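You operate a simulated robot arm through the tools that you are given. There is no shell and no other tool.

The job below is to be done with a simulated robot arm. You get a single attempt, and the scene is never put back.

Task
Lay the small book named on the wrap card in the four-flap box and fold it shut.
Fine: flaps 1, 2, 3, 4 in turn; turn the wooden toggle over flap 4.

The check looks at the end state, three seconds after you hand in, the way a careful person would. Anything else that was tipped, shoved, dropped, spilled or broken makes it a failure. Flat cloth is picked up by pressing the open fingertips on it (5 to 10 N) and closing them slowly along it; thin cloth reads only 2 to 8 mm in the jaws.

Robot
A 7-joint arm with a two-finger gripper, on a carriage that runs on a rail from [-1.143, 0] to [1.237, 0] (x, y) and turns from -125 to 207 degrees about z. Base frame: it is fixed where the carriage stands at the start and does not move with it; the origin is on the floor, on the carriage's upright axis, x ahead of it, y to its left, z up; the surface under the hand at the start is at about z = 0.8. Readings come in m, degrees, newtons and seconds.
It reaches about 1.269 m from its shoulder. Its first joint turns from -149.0 to 149.0 degrees. Places, roughly: flap four of the four-flap box [0.9, 0.7, 0.9]; flap one of the four-flap box [0.8, 0.8, 0.9]; flap three of the four-flap box [0.7, 0.7, 0.9]; flap two of the four-flap box [0.8, 0.6, 0.9]; four-flap box [0.8, 0.7, 0.8]; wooden toggle of the four-flap box [0.7, 0.6, 0.9]. Payload 2.45 kg.
Tool frame: the origin (TCP) lies between the finger pads and is the grasp point; the fingertips stand 0.026 m ahead of it; z points along the fingers, y is the line along which they close. The gripper opens to 0.096 m; its body begins 0.069 m behind the TCP.
Orientation is told as [roll, pitch, yaw] about the base's x, y, z axes, in that order, counted from this pose: with the fingers straight down and closing along the base's y, the tool's x points along the base's -x, its y along +y and its z along -z.

Tools
- The arm moves only by the tool apply_moves. Its argument "steps" is a list of rows, each a list of 2 entries, a list of its own where there are three numbers: the shift along the tool's x, y, z in units of 25 mm (1.0 is 25 mm), then the turn, a rotation vector about the tool's x, y, z in units of 8 degrees (1.0 is 8 degrees). In form: [[[tx, ty, tz], [rx, ry, rz]], ...]. A call has 1 to 20 rows; each row shifts and turns the commanded pose from where the row before left it, along the tool's axes as they then stand. "jaw" is the gripper command, from -1 (fully open) to 1 (shut), values between in proportion, set as the call begins (left out, the last holds). A call with a number of a shift or a turn outside -1 to 1 is refused whole. A row lasts 0.2 s, in which the tool goes at most 0.05 m and 8.6 degrees; a call with a longer step from one row to the next is refused whole, and so is a gripper value outside its range. A pose out of reach is approached as far as the arm can. The call stops where the force on the tool passes 40 N (or 10 N more than at its start, if that is more) or the arm is blocked; 0.2 s more then pass. Each finger travels about 0.1698 m/s and halts on what it meets, pressing with about 22 N; the grip force reading is that of the motor and also rises with nothing between the fingers. The clock runs only during rows and for 0.2 s after the last one: add rows that do not move to give the fingers time. It gives the time, the measured TCP pose, the force on the tool (base axes), the opening and the grip force at its end, in the units of the frame above (readings bear some noise), with the torque about the TCP (base axes, N m) and any sound that the robot's microphone picked up.
- Cameras (640 x 400 px; columns grow to the right, rows downward): "scene" is now at [0.0232, 0.2355, 1.6368]; the picture's right is [0.61, -0.79, 0.00], its down [-0.51, -0.39, -0.77] and it looks along [0.61, 0.47, -0.64] (base axes); focal length 261 px, centre (320, 200). "wrist" rides on the gripper at [0.082, 0.003, -0.098] in the tool frame; the picture's right is [-0.04, 1.00, 0.00], its down [-0.73, -0.03, -0.68] and it looks along [-0.68, -0.03, 0.73] (tool axes); focal length 256 px, centre (320, 200). There is no depth. A picture from a camera that has moved, and an enlarged one, comes with that camera's place and axes in the base frame and with its lens. The place of the scene camera against the robot may be out by one fixed shift of up to 0.018 m in any direction.
- camera(camera): a new picture of that camera. It takes no simulated time.
- move_column(by): slides the trunk up (or, below 0, down) by that many m; the arm and the scene camera ride with it, the base frame stays. It gives what a move gives, with no picture.
- base_move(legs): drives the robot by 1 to 6 legs, each [ahead, left, turn to the left] in m, m and degrees, along the robot's own axes; the way and the turn of a leg run together, so that a leg with both is an arc; at most 1.5 m and 180 degrees a leg. The arm and the cameras ride along, it lands a little off, and it stops where it bumps. It keeps to its track: a leg is cut to what the track allows. It gives what a move gives.
- head_to(pan, tilt): turns the head with the scene camera to pan (to the left, within 155 degrees either way) and tilt (down, from -29 to 69), counted from straight ahead of the robot. It gives what a move gives.
- close_up(camera, box): a new picture of the part [left, top, right, bottom] of that camera's present view, enlarged. It takes no simulated time.
- finish_job(): hands the job in; it is judged then, once.

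Nothing tells you exact positions but the pictures and the camera data. Unless the task says otherwise, let go and move clear before handing in.

The tools are called after "Emit:" as name(argument=value, ...) on one line, values as JSON. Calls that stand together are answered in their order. apply_moves: Moves the arm, as the interface text tells. Its arguments: {"type":"object","properties":{"steps":{"type":"array","items":{"type":"array"}},"jaw":{"type":"number"}},"required":["steps"]} The other tools are called the same way: move_column (by) moves the trunk up or down; base_move (legs) drives the base; head_to (pan, tilt) turns the head that bears the scene camera; camera (camera) takes a picture; close_up (camera, box) takes an enlarged picture of a part of a camera's view; finish_job () hands the job in.

At the start:

```text
clock: 0.0
tool_pos: [0.4539, 0.5991, 1.2264]
tool_rot: [0.0, 0.1, 0.1]
ft_force: [0.1, -0.7, -0.2]
wrist_torque: [0.01, -0.03, 0.01]
grip_width: 0.0961
finger_force: 0.0
trunk travel left (down, up): [-0.625, 0.085]
robot x, y, heading: [-0.0029, -0.0023, 0.1]
head pan, tilt (commanded): [37.5, 39.7]
```

scene: 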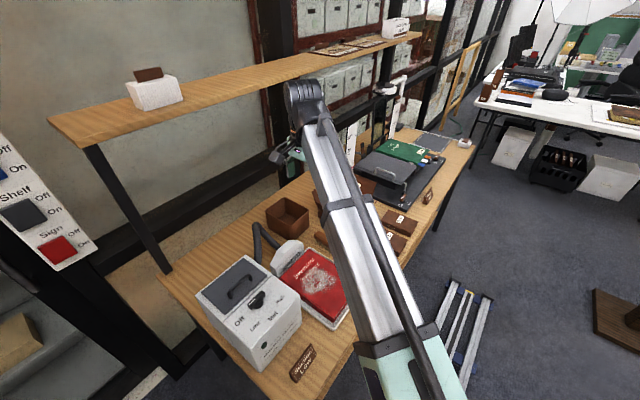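
wrist: 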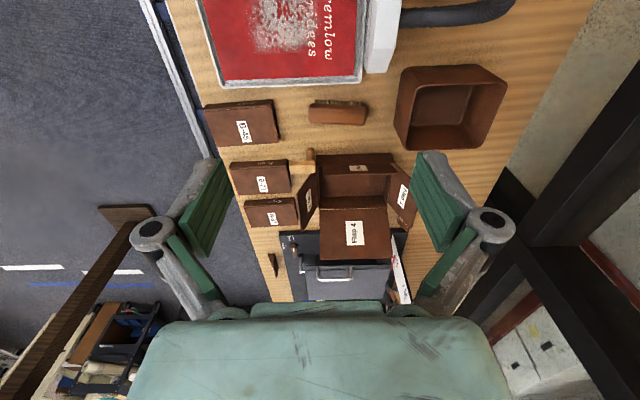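

The scene shows a bench with a four-flap box, three small books, an open-top brown tray and other items. First I'll look closer to find the wrap card and read the labels.

Emit:
close_up(camera="wrist", box=[190, 80, 430, 310])

Emit:
close_up(camera="scene", box=[180, 120, 480, 390])

Emit:
close_up(camera="wrist", box=[190, 90, 310, 230])

```text
1.74 times, centred on (310, 195) of wrist
camera zoom: at [0.3722, 0.6016, 1.3237], right [0.04, 1.0, 0.0], down [0.73, -0.03, 0.68], along [0.68, -0.03, -0.73], focal length 445 px, centre (337, 209)
```

zoom: 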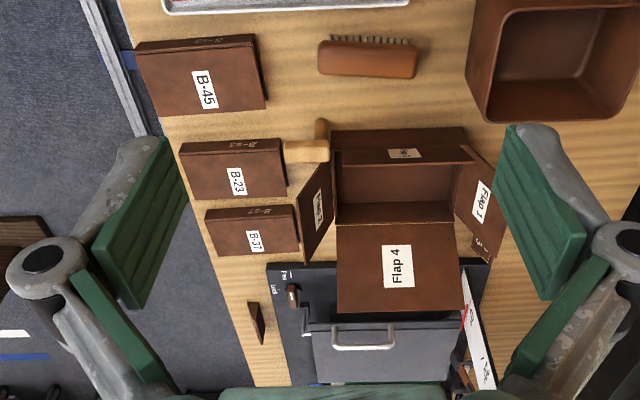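

```text
1.48 times, centred on (330, 255) of scene
camera zoom: at [0.0232, 0.2355, 1.6368], right [0.61, -0.79, 0.0], down [-0.51, -0.39, -0.77], along [0.61, 0.47, -0.64], focal length 386 px, centre (305, 118)
```

zoom: 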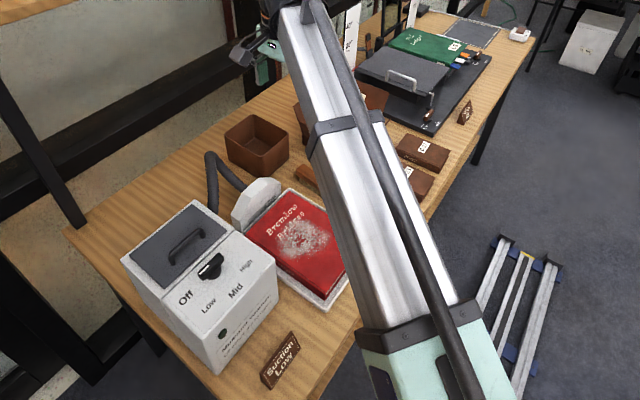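

```text
2.86 times, centred on (250, 160) of wrist
camera zoom: at [0.3722, 0.6016, 1.3237], right [0.04, 1.0, 0.0], down [0.73, -0.03, 0.68], along [0.68, -0.03, -0.73], focal length 731 px, centre (520, 314)
```

zoom: 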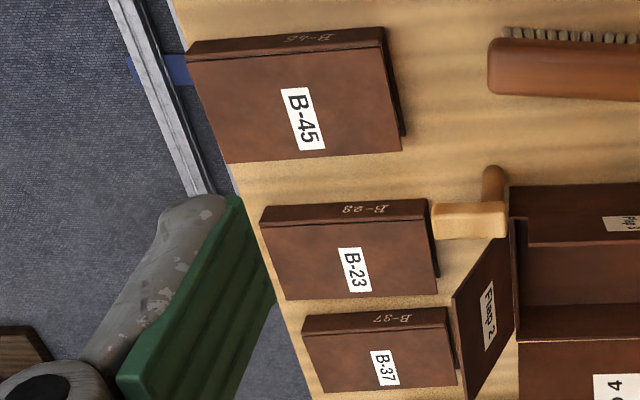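

Three small books B-45, B-23 and B-37 lie on the near side of the bench. Now I need the wrap card, so I'll look around with the head.

Emit:
close_up(camera="scene", box=[340, 60, 480, 160])

Emit:
close_up(camera="scene", box=[100, 0, 420, 140])

Emit:
close_up(camera="wrist", box=[250, 220, 430, 310])

```text
4.00 times, centred on (410, 110) of scene
camera zoom: at [0.0232, 0.2355, 1.6368], right [0.61, -0.79, 0.0], down [-0.51, -0.39, -0.77], along [0.61, 0.47, -0.64], focal length 1043 px, centre (-40, 560)
```

zoom: 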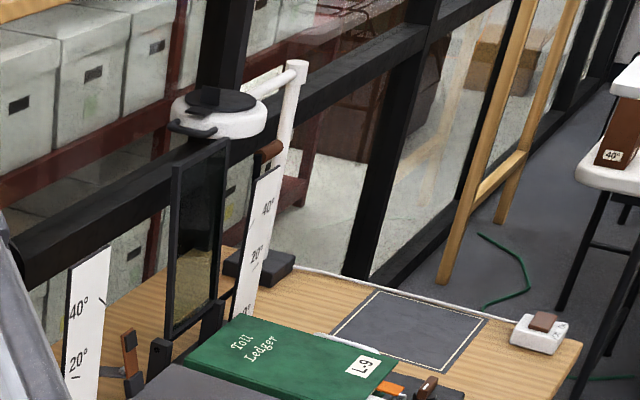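

```text
2.00 times, centred on (260, 70) of scene
camera zoom: at [0.0232, 0.2355, 1.6368], right [0.61, -0.79, 0.0], down [-0.51, -0.39, -0.77], along [0.61, 0.47, -0.64], focal length 522 px, centre (440, 460)
```

zoom: 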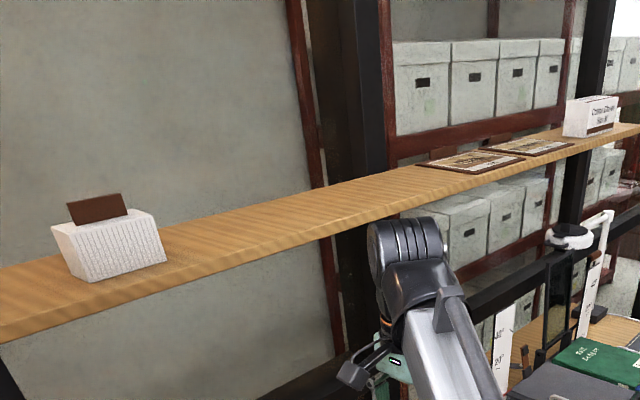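

```text
3.56 times, centred on (340, 265) of wrist
camera zoom: at [0.3722, 0.6016, 1.3237], right [0.04, 1.0, 0.0], down [0.73, -0.03, 0.68], along [0.68, -0.03, -0.73], focal length 910 px, centre (249, -31)
```

zoom: 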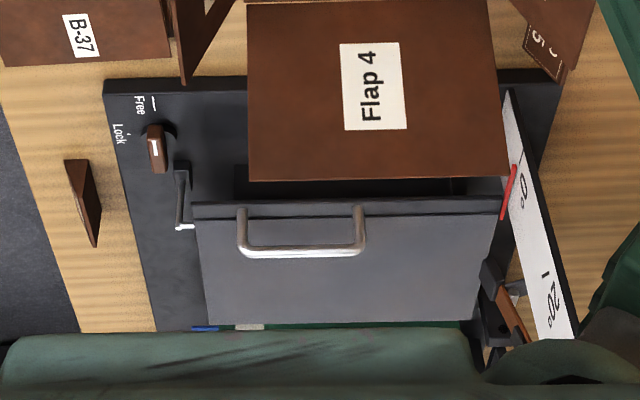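

A partially hidden brown card sits beyond flap 1. I'll zoom there and look around with the head.

Emit:
close_up(camera="wrist", box=[370, 150, 430, 240])

Emit:
head_to(pan=20, tilt=40)

Emit:
camera(camera="scene")

```text
4.44 times, centred on (400, 195) of wrist
camera zoom: at [0.3722, 0.6016, 1.3237], right [0.04, 1.0, 0.0], down [0.73, -0.03, 0.68], along [0.68, -0.03, -0.73], focal length 1138 px, centre (-36, 222)
```

zoom: 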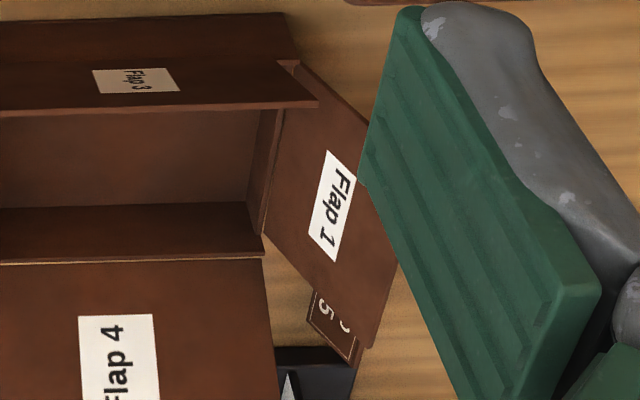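

```text
clock: 0.8
tool_pos: [0.4539, 0.6004, 1.2267]
tool_rot: [0.0, 0.0, 0.0]
ft_force: [0.8, -0.4, 0.4]
wrist_torque: [-0.03, -0.01, -0.02]
grip_width: 0.0958
finger_force: 0.0
trunk travel left (down, up): [-0.625, 0.085]
robot x, y, heading: [-0.001, 0.0006, 0.1]
head pan, tilt (commanded): [20.0, 40.0]
```

```text
taken
camera scene: at [0.0355, 0.2127, 1.6364], right [0.34, -0.94, 0.0], down [-0.6, -0.22, -0.77], along [0.72, 0.26, -0.64], focal length 261 px, centre (320, 200)
```

scene: 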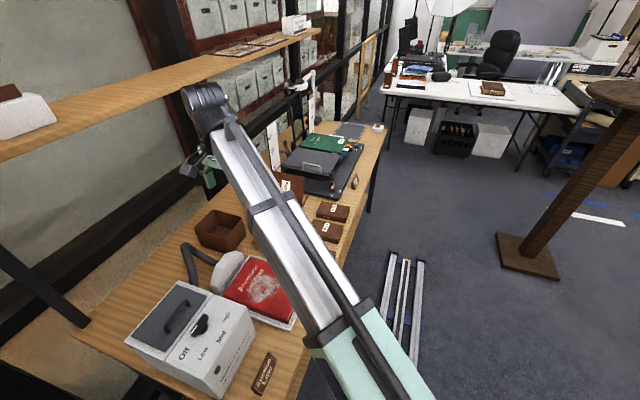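

The card beyond flap 1 is hidden apart from a "5". I'll move the wrist camera forward and left at the same height to read it.

Emit:
apply_moves(steps=[[[-1, 0.8, 0], [0, 0, 0]], [[-1, 0.8, 0], [0, 0, 0]], [[-1, 0.8, 0], [0, 0, 0]], [[-1, 0.8, 0], [0, 0, 0]], [[-1, 0.8, 0], [0, 0, 0]], [[-1, 0.8, 0], [0, 0, 0]], [[-1, 0.8, 0], [0, 0, 0]], [[-1, 0.8, 0], [0, 0, 0]], [[0, 0, 0], [0, 0, 0]]])

Emit:
camera(camera="wrist")

```text
clock: 2.8
tool_pos: [0.6518, 0.7599, 1.2265]
tool_rot: [0.0, 0.0, 0.1]
ft_force: [-0.5, 0.7, -1.0]
wrist_torque: [0.02, 0.0, -0.03]
grip_width: 0.0958
finger_force: 0.1
trunk travel left (down, up): [-0.625, 0.085]
robot x, y, heading: [0.0, -0.003, 0.3]
head pan, tilt (commanded): [20.0, 40.0]
```

```text
taken
camera wrist: at [0.5722, 0.7613, 1.3232], right [0.04, 1.0, 0.0], down [0.73, -0.03, 0.68], along [0.68, -0.03, -0.73], focal length 256 px, centre (320, 200)
```

wrist: 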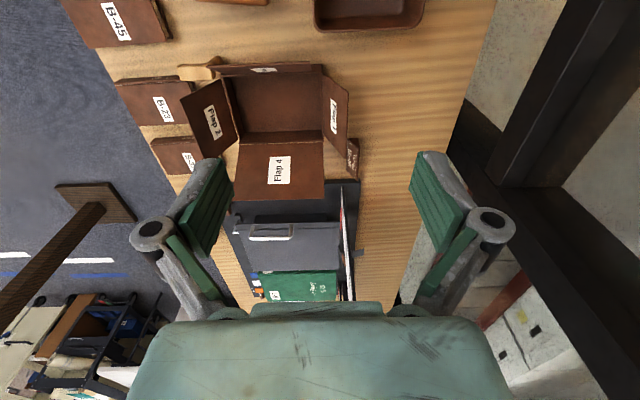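

Emit:
close_up(camera="wrist", box=[320, 120, 380, 190])

Emit:
close_up(camera="wrist", box=[170, 40, 400, 220])

```text
5.71 times, centred on (350, 155) of wrist
camera zoom: at [0.5722, 0.7613, 1.3232], right [0.04, 1.0, 0.0], down [0.73, -0.03, 0.68], along [0.68, -0.03, -0.73], focal length 1463 px, centre (149, 457)
```

zoom: 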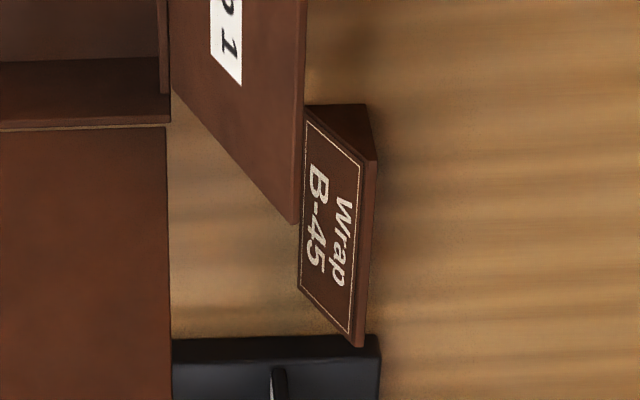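

```text
2.22 times, centred on (285, 130) of wrist
camera zoom: at [0.5722, 0.7613, 1.3232], right [0.04, 1.0, 0.0], down [0.73, -0.03, 0.68], along [0.68, -0.03, -0.73], focal length 569 px, centre (398, 356)
```

zoom: 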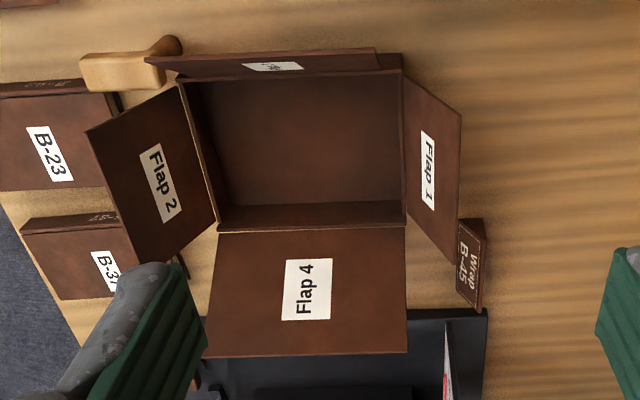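

The wrap card reads "Wrap B-45", so B-45 is the book (around [0.63, 0.43, 0.82]). The box opening is roughly x 0.71–0.85, y 0.575–0.757, rim z≈0.84. I'll bring the arm back to its start pose and drive the base ahead a bit for better reach.

Emit:
apply_moves(steps=[[[1, -0.8, 0], [0, 0, 0]], [[1, -0.8, 0], [0, 0, 0]], [[1, -0.8, 0], [0, 0, 0]], [[1, -0.8, 0], [0, 0, 0]], [[1, -0.8, 0], [0, 0, 0]], [[1, -0.8, 0], [0, 0, 0]], [[1, -0.8, 0], [0, 0, 0]], [[1, -0.8, 0], [0, 0, 0]], [[1, -0.5, 0], [0, 0, 0]], [[1, -0.5, 0], [0, 0, 0]], [[1, -0.5, 0], [0, 0, 0]], [[1, -0.5, 0], [0, 0, 0]], [[0, 0, 0], [0, 0, 0]]])

Emit:
base_move(legs=[[0.28, 0, 0]])

Emit:
camera(camera="wrist")

Emit:
head_to(pan=60, tilt=45)

Emit:
camera(camera="scene")

```text
clock: 5.6
tool_pos: [0.3554, 0.5565, 1.2088]
tool_rot: [0.5, -0.3, 0.0]
ft_force: [0.2, -0.2, -0.5]
wrist_torque: [-0.01, -0.02, -0.04]
grip_width: 0.0962
finger_force: 0.0
out of reach, approached as far as the arm can: row 11, 12
trunk travel left (down, up): [-0.625, 0.085]
robot x, y, heading: [0.0007, -0.0033, -0.0]
head pan, tilt (commanded): [20.0, 40.0]
```

```text
clock: 7.6
tool_pos: [0.6379, 0.5565, 1.2073]
tool_rot: [0.4, -0.4, 0.2]
ft_force: [1.2, -0.3, -0.1]
wrist_torque: [0.0, 0.02, -0.02]
grip_width: 0.0961
finger_force: 0.1
trunk travel left (down, up): [-0.625, 0.085]
robot x, y, heading: [0.2794, -0.0015, -0.0]
head pan, tilt (commanded): [20.0, 40.0]
```

```text
taken
camera wrist: at [0.5559, 0.5576, 1.3052], right [0.04, 1.0, 0.01], down [0.73, -0.03, 0.68], along [0.68, -0.02, -0.73], focal length 256 px, centre (320, 200)
```

wrist: 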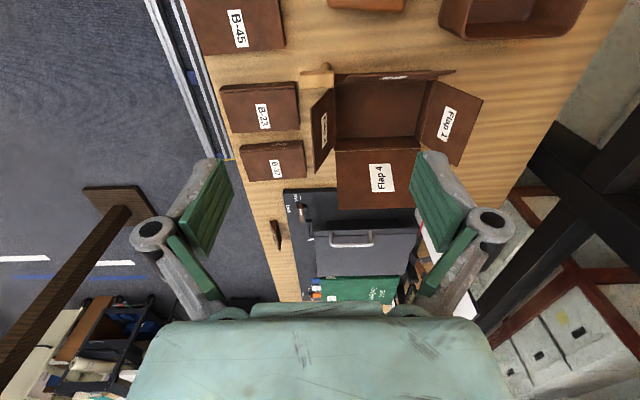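

```text
clock: 8.6
tool_pos: [0.636, 0.557, 1.2075]
tool_rot: [0.6, -0.3, 0.1]
ft_force: [0.4, -0.1, -0.1]
wrist_torque: [0.01, 0.01, 0.01]
grip_width: 0.0957
finger_force: 0.0
trunk travel left (down, up): [-0.625, 0.085]
robot x, y, heading: [0.2797, -0.0003, -0.1]
head pan, tilt (commanded): [60.0, 45.0]
```

```text
taken
camera scene: at [0.2768, 0.254, 1.6292], right [0.87, -0.5, 0.0], down [-0.35, -0.61, -0.71], along [0.35, 0.61, -0.71], focal length 261 px, centre (320, 200)
```

scene: 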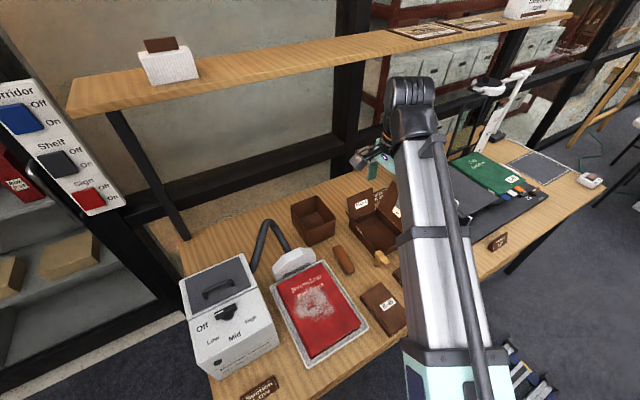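

The robot has moved 0.28 m ahead. I'll zoom in on the box, toggle and book from both cameras.

Emit:
close_up(camera="scene", box=[330, 170, 430, 290])

Emit:
close_up(camera="wrist", box=[280, 50, 500, 220])

Emit:
close_up(camera="wrist", box=[170, 0, 350, 120])

```text
3.33 times, centred on (380, 230) of scene
camera zoom: at [0.2768, 0.254, 1.6292], right [0.87, -0.5, 0.0], down [-0.35, -0.61, -0.71], along [0.35, 0.61, -0.71], focal length 869 px, centre (120, 100)
```

zoom: 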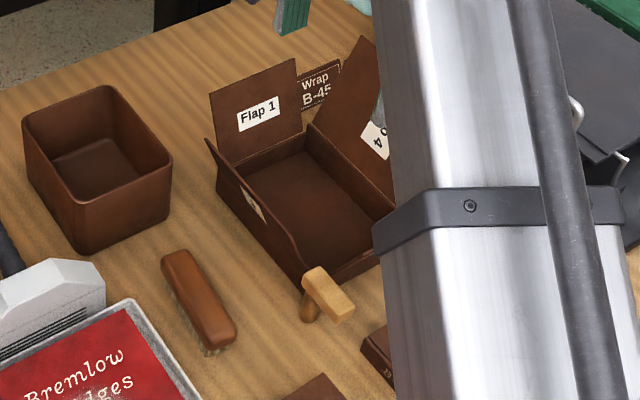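

```text
2.35 times, centred on (390, 135) of wrist
camera zoom: at [0.5557, 0.5575, 1.3053], right [0.04, 1.0, 0.01], down [0.73, -0.03, 0.68], along [0.68, -0.02, -0.73], focal length 602 px, centre (155, 353)
```

zoom: 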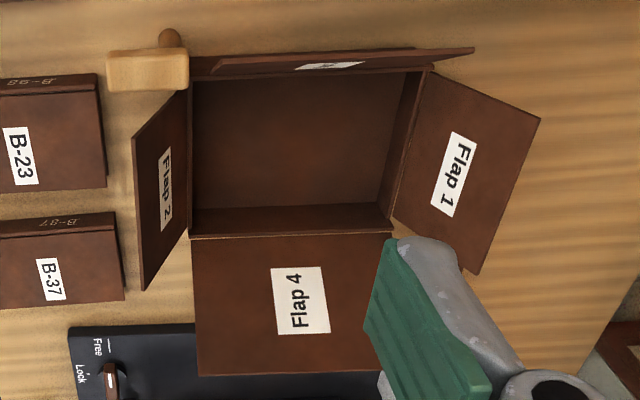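

```text
3.33 times, centred on (260, 60) of wrist
camera zoom: at [0.5557, 0.5575, 1.3053], right [0.04, 1.0, 0.01], down [0.73, -0.03, 0.68], along [0.68, -0.02, -0.73], focal length 853 px, centre (520, 667)
```

zoom: 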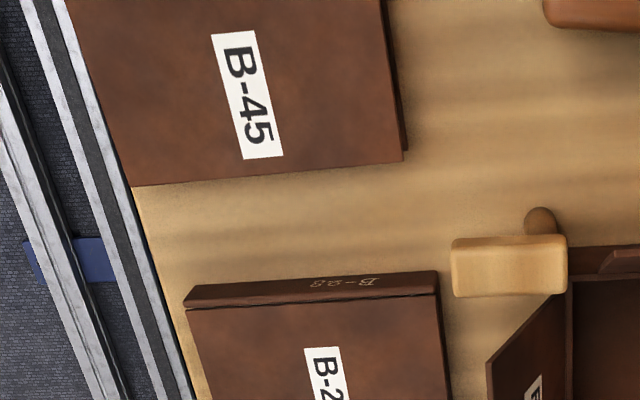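

B-45 is about 0.136 (y) × 0.088 (x) × 0.024 m, so I'll grip it across x with the hand yawed 90°. The toggle bar points to −y from a post at the box's −x/−y corner. I'll yaw the hand and come over the book.

Emit:
apply_moves(steps=[[[0, 0, 0.5], [0, 0, -1]], [[0, 0, 0.5], [0, 0, -1]], [[0, 0, 0.5], [0, 0, -1]], [[0, 0, 0.5], [0, 0, -1]], [[0, 0, 0.5], [0, 0, -1]], [[0, 0, 0.5], [0, 0, -1]], [[0, 0, 0], [0, 0, -1]], [[0, 0, 0], [0, 0, -1]], [[0, 0, 0], [0, 0, -1]], [[0, 0, 0], [0, 0, -1]], [[0, 0, 0], [0, 0, -1]], [[0, 0, 0], [0, 0, -0.25]], [[0, 0, 0], [0, 0, 0]]])

Emit:
camera(camera="wrist")

Emit:
camera(camera="scene")

```text
clock: 11.4
tool_pos: [0.6379, 0.5569, 1.134]
tool_rot: [-0.4, -0.5, 90.1]
ft_force: [-0.7, 1.1, -0.9]
wrist_torque: [-0.02, 0.03, 0.0]
grip_width: 0.0959
finger_force: 0.1
trunk travel left (down, up): [-0.625, 0.085]
robot x, y, heading: [0.2833, 0.0003, 0.1]
head pan, tilt (commanded): [60.0, 45.0]
```

```text
taken
camera wrist: at [0.6348, 0.4732, 1.2299], right [-1.0, 0.04, 0.0], down [0.02, 0.73, 0.69], along [0.03, 0.68, -0.73], focal length 256 px, centre (320, 200)
```

wrist: 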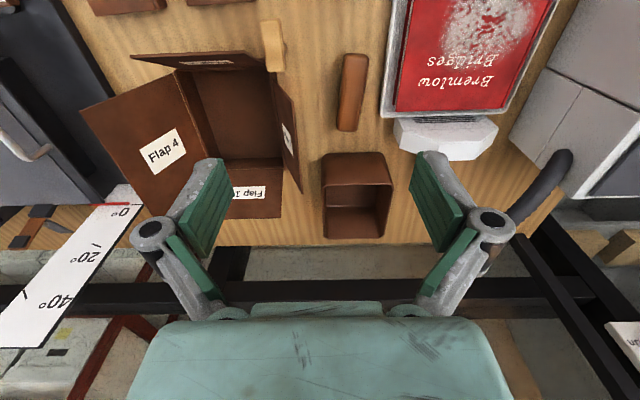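

```text
taken
camera scene: at [0.2767, 0.2541, 1.6292], right [0.87, -0.5, 0.0], down [-0.35, -0.61, -0.71], along [0.35, 0.61, -0.71], focal length 261 px, centre (320, 200)
```

scene: 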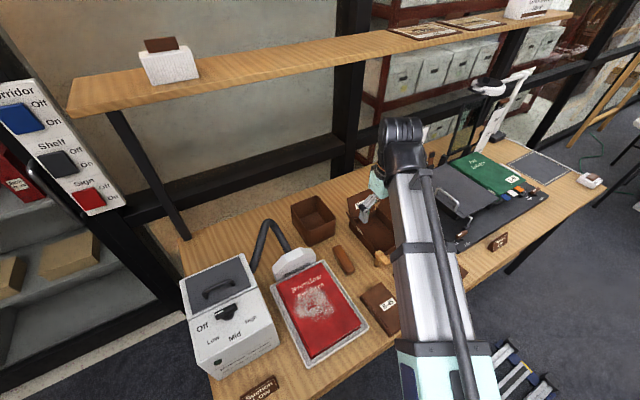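

Yaw 90° works. From here I'll zoom on the toggle and the box.

Emit:
close_up(camera="wrist", box=[170, 0, 310, 220])

Emit:
close_up(camera="wrist", box=[225, 0, 315, 80])

Emit:
close_up(camera="scene", box=[340, 180, 400, 340])

```text
1.82 times, centred on (240, 110) of wrist
camera zoom: at [0.6348, 0.4732, 1.2299], right [-1.0, 0.04, 0.0], down [0.02, 0.73, 0.69], along [0.03, 0.68, -0.73], focal length 465 px, centre (466, 364)
```

zoom: 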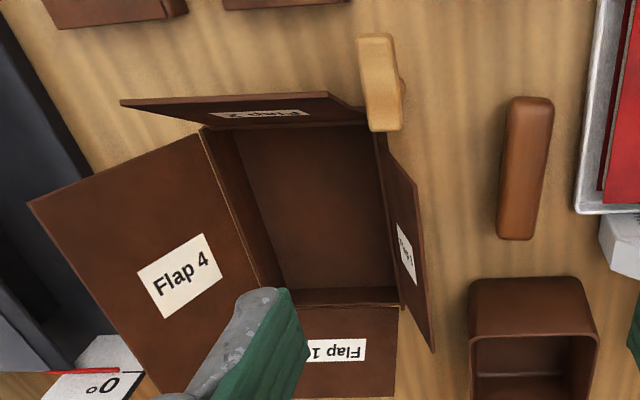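

```text
5.00 times, centred on (270, 40) of wrist
camera zoom: at [0.6348, 0.4732, 1.2299], right [-1.0, 0.04, 0.0], down [0.02, 0.73, 0.69], along [0.03, 0.68, -0.73], focal length 1280 px, centre (570, 1000)
```

zoom: 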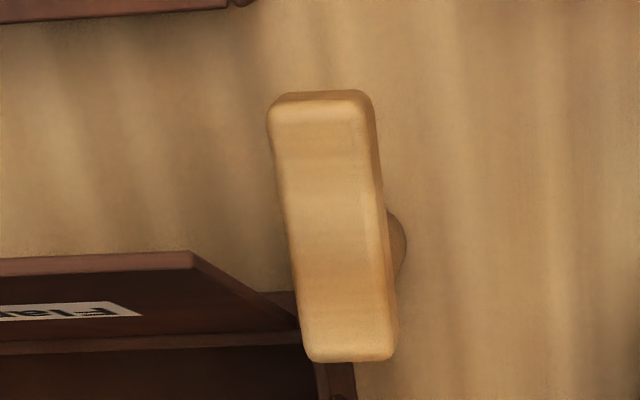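

```text
2.50 times, centred on (370, 260) of scene
camera zoom: at [0.2767, 0.2541, 1.6292], right [0.87, -0.5, 0.0], down [-0.35, -0.61, -0.71], along [0.35, 0.61, -0.71], focal length 652 px, centre (195, 50)
```

zoom: 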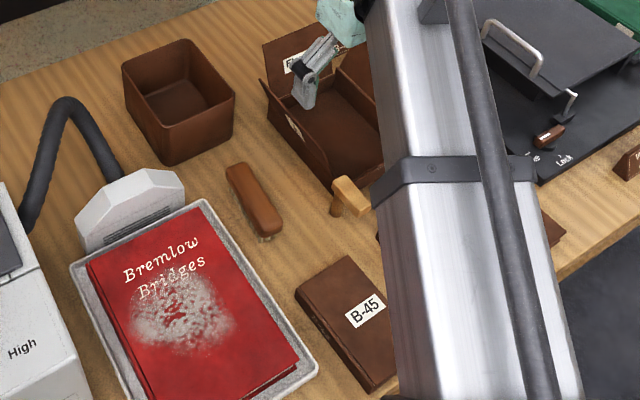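

The toggle bar spans about x 0.687–0.710, y 0.519–0.578, top z≈0.866, with its post near the +y end. Now I'll move over book B-45 at a safe height.

Emit:
apply_moves(steps=[[[0.85, 0.107, 0.7], [0, 0, 0]], [[0.85, 0.107, 0.7], [0, 0, 0]], [[0.85, 0.107, 0.7], [0, 0, 0]], [[0.85, 0.107, 0.7], [0, 0, 0]], [[0.85, 0.107, 0.7], [0, 0, 0]], [[0.85, 0.107, 0.7], [0, 0, 0]], [[0, 0, 0], [0, 0, 0]]])

Emit:
camera(camera="wrist")

Emit:
camera(camera="scene")

```text
clock: 13.0
tool_pos: [0.6226, 0.4303, 1.0276]
tool_rot: [-0.3, -0.6, 90.1]
ft_force: [1.2, 0.0, 0.3]
wrist_torque: [0.01, 0.0, -0.03]
grip_width: 0.0962
finger_force: 0.0
trunk travel left (down, up): [-0.625, 0.085]
robot x, y, heading: [0.2804, -0.0008, -0.1]
head pan, tilt (commanded): [60.0, 45.0]
```

```text
taken
camera wrist: at [0.6193, 0.3474, 1.1244], right [-1.0, 0.04, 0.0], down [0.03, 0.73, 0.69], along [0.03, 0.68, -0.73], focal length 256 px, centre (320, 200)
```

wrist: 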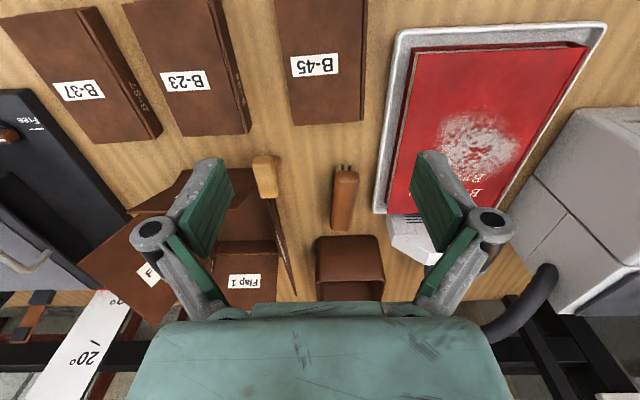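

```text
taken
camera scene: at [0.2768, 0.2539, 1.6292], right [0.87, -0.5, 0.0], down [-0.35, -0.61, -0.71], along [0.35, 0.61, -0.71], focal length 261 px, centre (320, 200)
```

scene: 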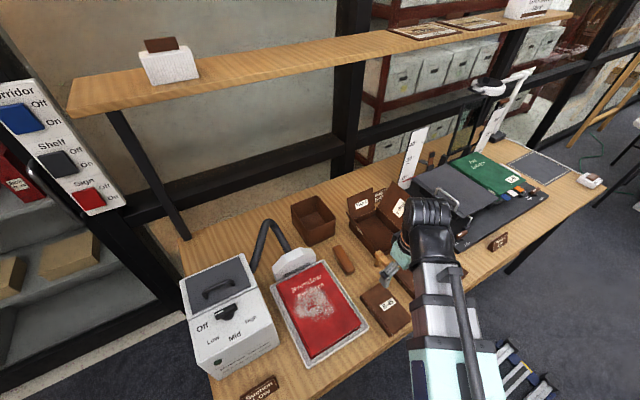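

I'm reachable here. Zoom on the book to measure its sides and spine.

Emit:
close_up(camera="wrist", box=[250, 0, 400, 140])

Emit:
close_up(camera="wrist", box=[120, 130, 320, 310])

Emit:
close_up(camera="scene", box=[340, 270, 430, 350])

Emit:
close_up(camera="scene", box=[330, 170, 430, 280])

```text
2.86 times, centred on (325, 70) of wrist
camera zoom: at [0.6193, 0.3474, 1.1244], right [-1.0, 0.04, 0.0], down [0.03, 0.73, 0.69], along [0.03, 0.68, -0.73], focal length 731 px, centre (306, 571)
```

zoom: 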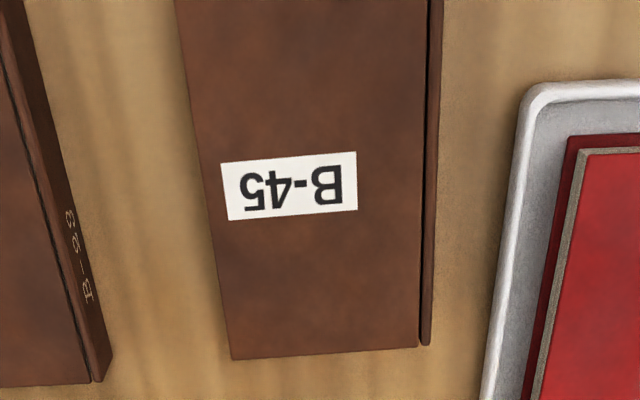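

```text
2.22 times, centred on (220, 220) of wrist
camera zoom: at [0.6193, 0.3474, 1.1244], right [-1.0, 0.04, 0.0], down [0.03, 0.73, 0.69], along [0.03, 0.68, -0.73], focal length 569 px, centre (542, 156)
```

zoom: 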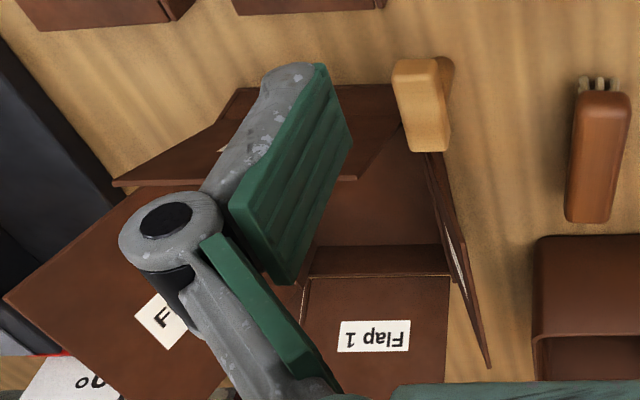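

```text
5.00 times, centred on (385, 310) of scene
camera zoom: at [0.2768, 0.2539, 1.6292], right [0.87, -0.5, 0.0], down [-0.35, -0.61, -0.71], along [0.35, 0.61, -0.71], focal length 1304 px, centre (-5, -350)
```

zoom: 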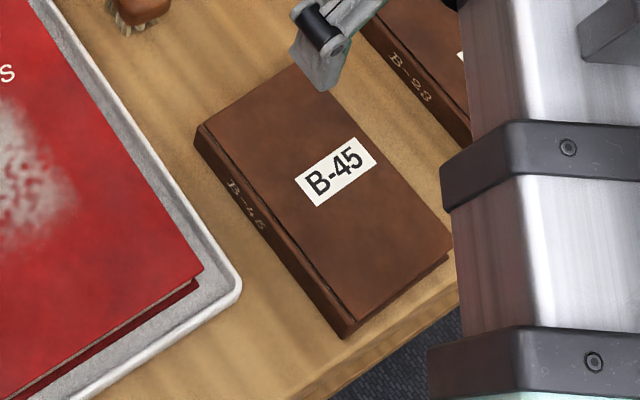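

```text
3.64 times, centred on (380, 225) of scene
camera zoom: at [0.2768, 0.2539, 1.6292], right [0.87, -0.5, 0.0], down [-0.35, -0.61, -0.71], along [0.35, 0.61, -0.71], focal length 948 px, centre (102, 109)
```

zoom: 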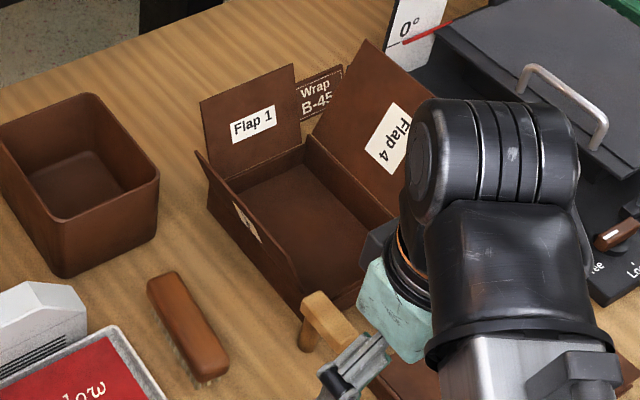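

The book (with its spine strip) spans x≈0.573–0.661 at mid-length and is yawed about +1.8°. I'll align to its centre (0.617, 0.428) and come down to just above it, then check clearance.

Emit:
apply_moves(steps=[[[0.08, 0.224, 0.9], [0, 0, -0.22]], [[0, 0, 0.9], [0, 0, 0]], [[0, 0, 0.9], [0, 0, 0]], [[0, 0, 0.9], [0, 0, 0]], [[0, 0, 0.9], [0, 0, 0]], [[0, 0, 0.9], [0, 0, 0]], [[0, 0, 0.6], [0, 0, 0]], [[0, 0, 0], [0, 0, 0]]])

Emit:
camera(camera="wrist")

Emit:
close_up(camera="wrist", box=[170, 90, 470, 250])

Emit:
close_up(camera="scene", box=[330, 240, 450, 350])

```text
clock: 14.8
tool_pos: [0.617, 0.429, 0.8762]
tool_rot: [-0.2, -0.5, 91.9]
ft_force: [-0.8, 0.7, -0.4]
wrist_torque: [-0.03, 0.0, -0.02]
grip_width: 0.0961
finger_force: 0.2
trunk travel left (down, up): [-0.625, 0.085]
robot x, y, heading: [0.2832, -0.0005, -0.2]
head pan, tilt (commanded): [60.0, 45.0]
```

```text
taken
camera wrist: at [0.6165, 0.3461, 0.9733], right [-1.0, 0.01, 0.0], down [0.0, 0.73, 0.68], along [0.01, 0.68, -0.73], focal length 256 px, centre (320, 200)
```

wrist: 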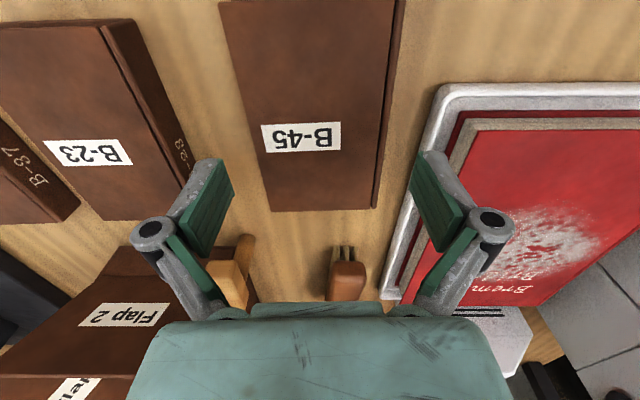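

```text
2.13 times, centred on (320, 170) of wrist
camera zoom: at [0.6165, 0.3461, 0.9733], right [-1.0, 0.01, 0.0], down [0.0, 0.73, 0.68], along [0.01, 0.68, -0.73], focal length 546 px, centre (320, 264)
```

zoom: 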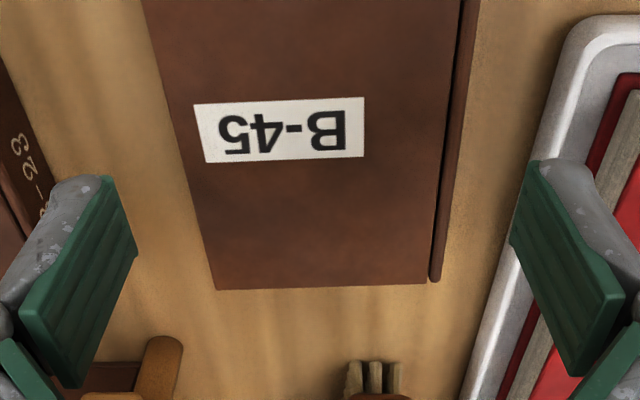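

```text
3.64 times, centred on (390, 295) of scene
camera zoom: at [0.2768, 0.2541, 1.6292], right [0.87, -0.5, 0.0], down [-0.35, -0.61, -0.71], along [0.35, 0.61, -0.71], focal length 948 px, centre (66, -146)
```

zoom: 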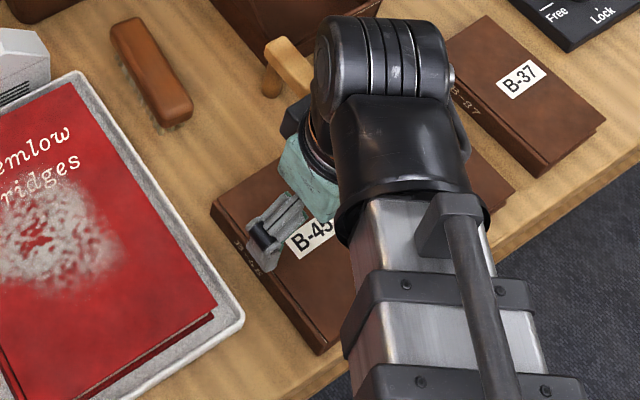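

Alignment is good (book centre x≈0.618, jaw clearance ~4 mm per side). I'll descend slowly so the tips pass the top of the book, and check forces.

Emit:
apply_moves(steps=[[[0, -0.04, 0.4], [0, 0, -0.03]], [[0, 0, 0.4], [0, 0, 0]], [[0, 0, 0.4], [0, 0, 0]], [[0, 0, 0.3], [0, 0, 0]], [[0, 0, 0.26], [0, 0, 0]], [[0, 0, 0], [0, 0, 0]]])

Emit:
close_up(camera="wrist", box=[170, 90, 470, 250])

Emit:
close_up(camera="scene", box=[340, 260, 420, 350])

```text
clock: 16.2
tool_pos: [0.6181, 0.4301, 0.8334]
tool_rot: [-0.4, -0.5, 92.1]
ft_force: [0.4, 0.7, -0.2]
wrist_torque: [0.01, -0.01, -0.01]
grip_width: 0.096
finger_force: 0.1
trunk travel left (down, up): [-0.625, 0.085]
robot x, y, heading: [0.2803, -0.0005, 0.3]
head pan, tilt (commanded): [60.0, 45.0]
```

```text
2.13 times, centred on (320, 170) of wrist
camera zoom: at [0.6181, 0.3462, 0.9295], right [-1.0, 0.0, 0.0], down [0.0, 0.73, 0.68], along [0.01, 0.68, -0.73], focal length 546 px, centre (320, 264)
```

zoom: 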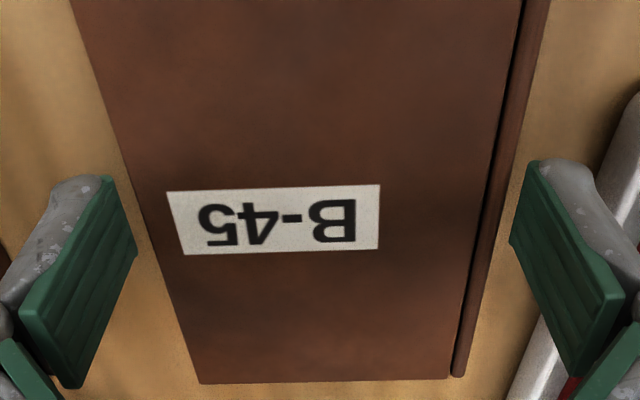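

```text
4.44 times, centred on (380, 305) of scene
camera zoom: at [0.2768, 0.2541, 1.6292], right [0.87, -0.5, 0.0], down [-0.35, -0.61, -0.71], along [0.35, 0.61, -0.71], focal length 1159 px, centre (53, -267)
```

zoom: 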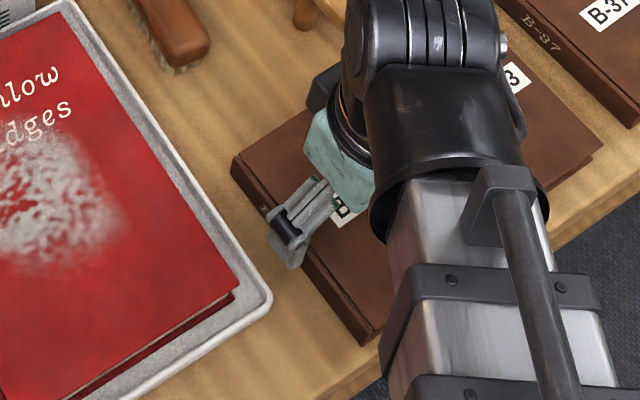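

No contact, both pads straddle the book. I'll go down a few mm more, then close.

Emit:
apply_moves(steps=[[[0, 0, 0.1], [0, 0, 0]], [[0, 0, 0.1], [0, 0, 0]], [[0, 0, 0.08], [0, 0, 0]], [[0, 0, 0], [0, 0, 0]]])

Emit:
apply_moves(steps=[[[0, 0, 0], [0, 0, 0]], [[0, 0, 0], [0, 0, 0]], [[0, 0, 0], [0, 0, 0]], [[0, 0, 0], [0, 0, 0]]], jaw=0.4)

Emit:
close_up(camera="wrist", box=[170, 90, 470, 250])

```text
clock: 17.2
tool_pos: [0.6188, 0.429, 0.8253]
tool_rot: [-0.3, -0.6, 92.2]
ft_force: [-0.1, 0.5, 0.1]
wrist_torque: [-0.01, 0.01, -0.02]
grip_width: 0.096
finger_force: 0.1
trunk travel left (down, up): [-0.625, 0.085]
robot x, y, heading: [0.2842, -0.0, 0.1]
head pan, tilt (commanded): [60.0, 45.0]
```

```text
clock: 18.2
tool_pos: [0.6184, 0.4298, 0.8267]
tool_rot: [-0.3, -0.5, 92.1]
ft_force: [-0.2, 1.4, 7.8]
wrist_torque: [-0.01, 0.46, 0.0]
grip_width: 0.0875
finger_force: 22.1
trunk travel left (down, up): [-0.625, 0.085]
robot x, y, heading: [0.2823, 0.0, -0.1]
head pan, tilt (commanded): [60.0, 45.0]
```

```text
2.13 times, centred on (320, 170) of wrist
camera zoom: at [0.6181, 0.3464, 0.9233], right [-1.0, 0.0, -0.01], down [0.0, 0.73, 0.69], along [0.01, 0.69, -0.73], focal length 546 px, centre (320, 264)
```

zoom: 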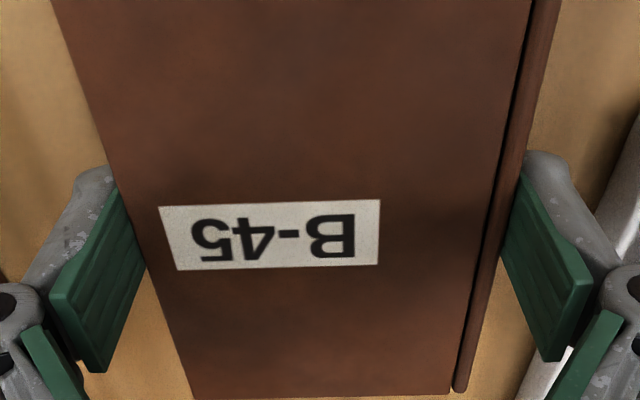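

The book is gripped at 87.5 mm. Before lifting, I'll check how the tip sits against the table and the book spine.

Emit:
close_up(camera="scene", box=[360, 275, 410, 335])

Emit:
camera(camera="wrist")

```text
6.67 times, centred on (385, 305) of scene
camera zoom: at [0.2764, 0.2537, 1.6293], right [0.87, -0.5, 0.0], down [-0.35, -0.61, -0.71], along [0.35, 0.61, -0.71], focal length 1739 px, centre (-113, -500)
```

zoom: 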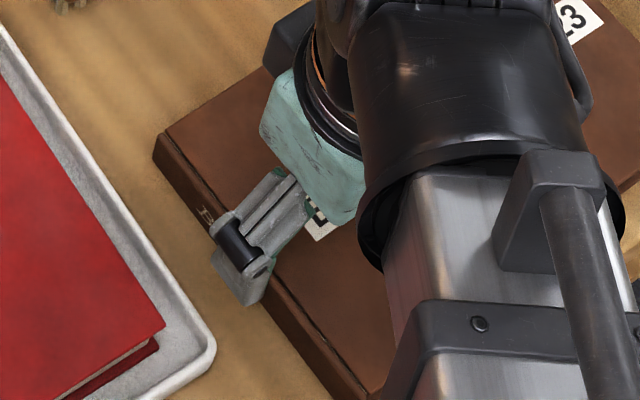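

```text
taken
camera wrist: at [0.6181, 0.3464, 0.9233], right [-1.0, 0.0, -0.01], down [0.0, 0.73, 0.69], along [0.01, 0.69, -0.73], focal length 256 px, centre (320, 200)
```

wrist: 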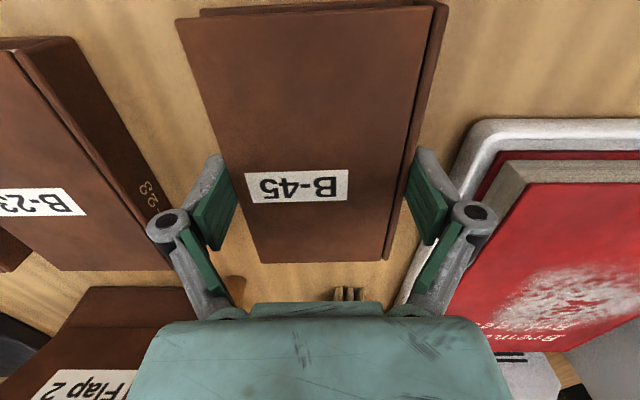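

The tips are only ~6 mm below the book's top, so I'll reopen, go 8 mm deeper and regrip for a firmer hold.

Emit:
apply_moves(steps=[[[0, 0, 0], [0, 0, 0]], [[0, 0, 0], [0, 0, 0]], [[0, 0, 0.1], [0, 0, 0]], [[0, 0, 0.1], [0, 0, 0]], [[0, 0, 0.1], [0, 0, 0]], [[0, 0, 0], [0, 0, 0]]], jaw=-1)

Emit:
apply_moves(steps=[[[0, 0, 0], [0, 0, 0]], [[0, 0, 0], [0, 0, 0]], [[0, 0, 0], [0, 0, 0]], [[0, 0, 0], [0, 0, 0]]], jaw=0.4)

```text
clock: 19.6
tool_pos: [0.6189, 0.4297, 0.8196]
tool_rot: [-0.2, -0.4, 92.1]
ft_force: [-0.7, -0.1, 0.6]
wrist_torque: [0.0, 0.0, -0.01]
grip_width: 0.096
finger_force: 0.1
trunk travel left (down, up): [-0.625, 0.085]
robot x, y, heading: [0.2819, -0.003, -0.1]
head pan, tilt (commanded): [60.0, 45.0]
```

```text
clock: 20.6
tool_pos: [0.6189, 0.4298, 0.82]
tool_rot: [-0.3, -0.5, 92.1]
ft_force: [-0.2, 1.8, 7.6]
wrist_torque: [0.01, 0.43, -0.05]
grip_width: 0.0876
finger_force: 22.3
trunk travel left (down, up): [-0.625, 0.085]
robot x, y, heading: [0.2796, 0.0002, 0.2]
head pan, tilt (commanded): [60.0, 45.0]
```

Firm grip (87.6 mm, 22 N). Now I'll lift the book straight up.

Emit:
apply_moves(steps=[[[0, 0, -0.2], [0, 0, 0]], [[0, 0, -0.4], [0, 0, 0]], [[0, 0, -0.6], [0, 0, 0]], [[0, 0, -0.8], [0, 0, 0]], [[0, 0, -0.8], [0, 0, 0]], [[0, 0, -0.8], [0, 0, 0]], [[0, 0, -0.8], [0, 0, 0]], [[0, 0, -0.8], [0, 0, 0]], [[0, 0, -0.8], [0, 0, 0]], [[0, 0, -0.8], [0, 0, 0]], [[0, 0, -0.8], [0, 0, 0]], [[0, 0, -0.8], [0, 0, 0]], [[0, 0, -0.8], [0, 0, 0]], [[0, 0, 0], [0, 0, 0]]])

Emit:
camera(camera="wrist")

Emit:
camera(camera="scene")

```text
clock: 23.6
tool_pos: [0.6173, 0.4283, 1.0485]
tool_rot: [-0.3, -0.5, 92.1]
ft_force: [-0.2, -0.4, -2.2]
wrist_torque: [0.0, 0.0, -0.02]
grip_width: 0.0876
finger_force: 21.9
trunk travel left (down, up): [-0.625, 0.085]
robot x, y, heading: [0.2818, -0.0019, 0.2]
head pan, tilt (commanded): [60.0, 45.0]
```

```text
taken
camera wrist: at [0.6174, 0.3448, 1.1452], right [-1.0, 0.0, 0.0], down [0.0, 0.73, 0.68], along [0.01, 0.68, -0.73], focal length 256 px, centre (320, 200)
```

wrist: 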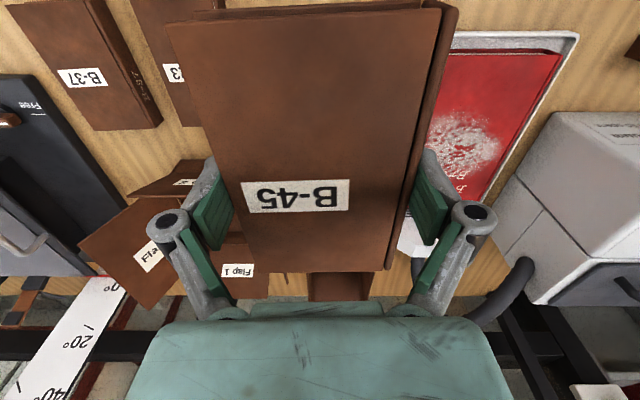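

```text
taken
camera scene: at [0.2768, 0.2541, 1.6291], right [0.87, -0.5, 0.0], down [-0.35, -0.61, -0.71], along [0.35, 0.61, -0.71], focal length 261 px, centre (320, 200)
```

scene: 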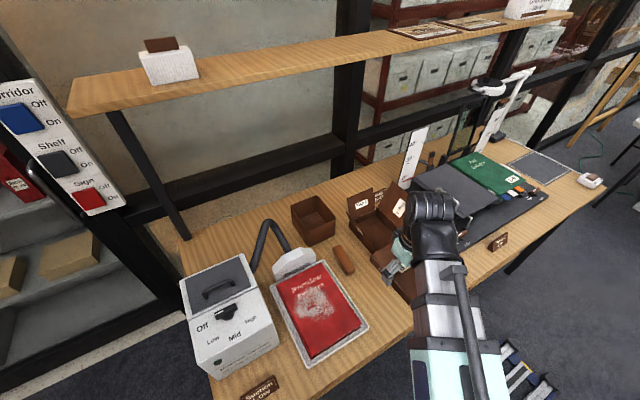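

Book lifted cleanly (≈0.22 kg). Now I'll carry it at height to above the box centre (0.782, 0.672) and align its yaw with the box.

Emit:
apply_moves(steps=[[[0, 0, 0], [0, 0, 0.45]], [[-0.72, -0.453, 0], [0, 0, 0]], [[-0.72, -0.453, 0], [0, 0, 0]], [[-0.72, -0.453, 0], [0, 0, 0]], [[-0.72, -0.453, 0], [0, 0, 0]], [[-0.72, -0.453, 0], [0, 0, 0]], [[-0.72, -0.453, 0], [0, 0, 0]], [[-0.72, -0.453, 0], [0, 0, 0]], [[-0.72, -0.453, 0], [0, 0, 0]], [[-0.72, -0.453, 0], [0, 0, 0]], [[-0.72, -0.453, 0], [0, 0, 0]], [[-0.72, -0.453, 0], [0, 0, 0]], [[-0.72, -0.453, 0], [0, 0, 0]], [[-0.72, -0.453, 0], [0, 0, 0]], [[-0.72, -0.453, 0], [0, 0, 0]], [[0, 0, 0], [0, 0, 0]]])

Emit:
camera(camera="wrist")

Emit:
camera(camera="scene")

```text
clock: 27.0
tool_pos: [0.7837, 0.6767, 1.052]
tool_rot: [-0.3, -0.4, 88.5]
ft_force: [-0.3, -0.6, -2.1]
wrist_torque: [-0.03, -0.01, 0.06]
grip_width: 0.0876
finger_force: 22.4
trunk travel left (down, up): [-0.625, 0.085]
robot x, y, heading: [0.2792, 0.0022, -0.0]
head pan, tilt (commanded): [60.0, 45.0]
```

```text
taken
camera wrist: at [0.7773, 0.5925, 1.1485], right [-1.0, 0.07, 0.0], down [0.05, 0.73, 0.68], along [0.05, 0.68, -0.73], focal length 256 px, centre (320, 200)
```

wrist: 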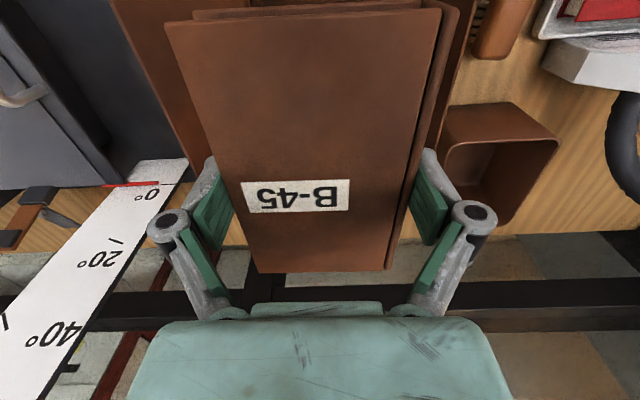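

```text
taken
camera scene: at [0.2769, 0.2544, 1.6291], right [0.87, -0.5, 0.0], down [-0.35, -0.61, -0.71], along [0.35, 0.61, -0.71], focal length 261 px, centre (320, 200)
```

scene: 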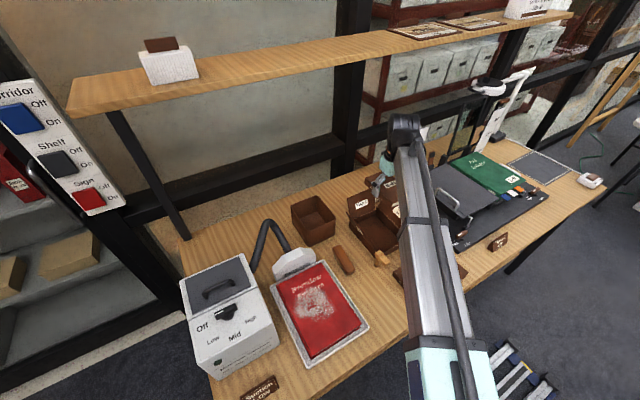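

Emit:
close_up(camera="wrist", box=[90, 0, 560, 290])

Emit:
close_up(camera="scene", box=[330, 130, 430, 280])

```text
1.36 times, centred on (325, 145) of wrist
camera zoom: at [0.7773, 0.5925, 1.1485], right [-1.0, 0.07, 0.0], down [0.05, 0.73, 0.68], along [0.05, 0.68, -0.73], focal length 349 px, centre (313, 275)
```

zoom: 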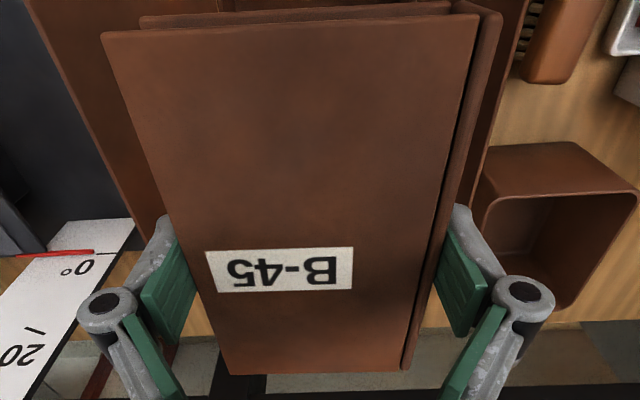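

```text
2.67 times, centred on (380, 205) of scene
camera zoom: at [0.2769, 0.2544, 1.6291], right [0.87, -0.5, 0.0], down [-0.35, -0.61, -0.71], along [0.35, 0.61, -0.71], focal length 696 px, centre (160, 187)
```

zoom: 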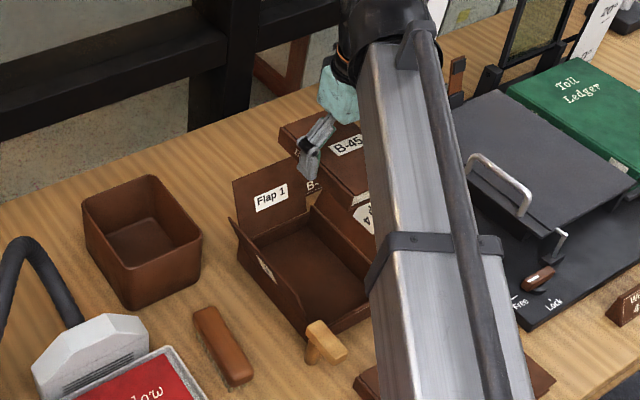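

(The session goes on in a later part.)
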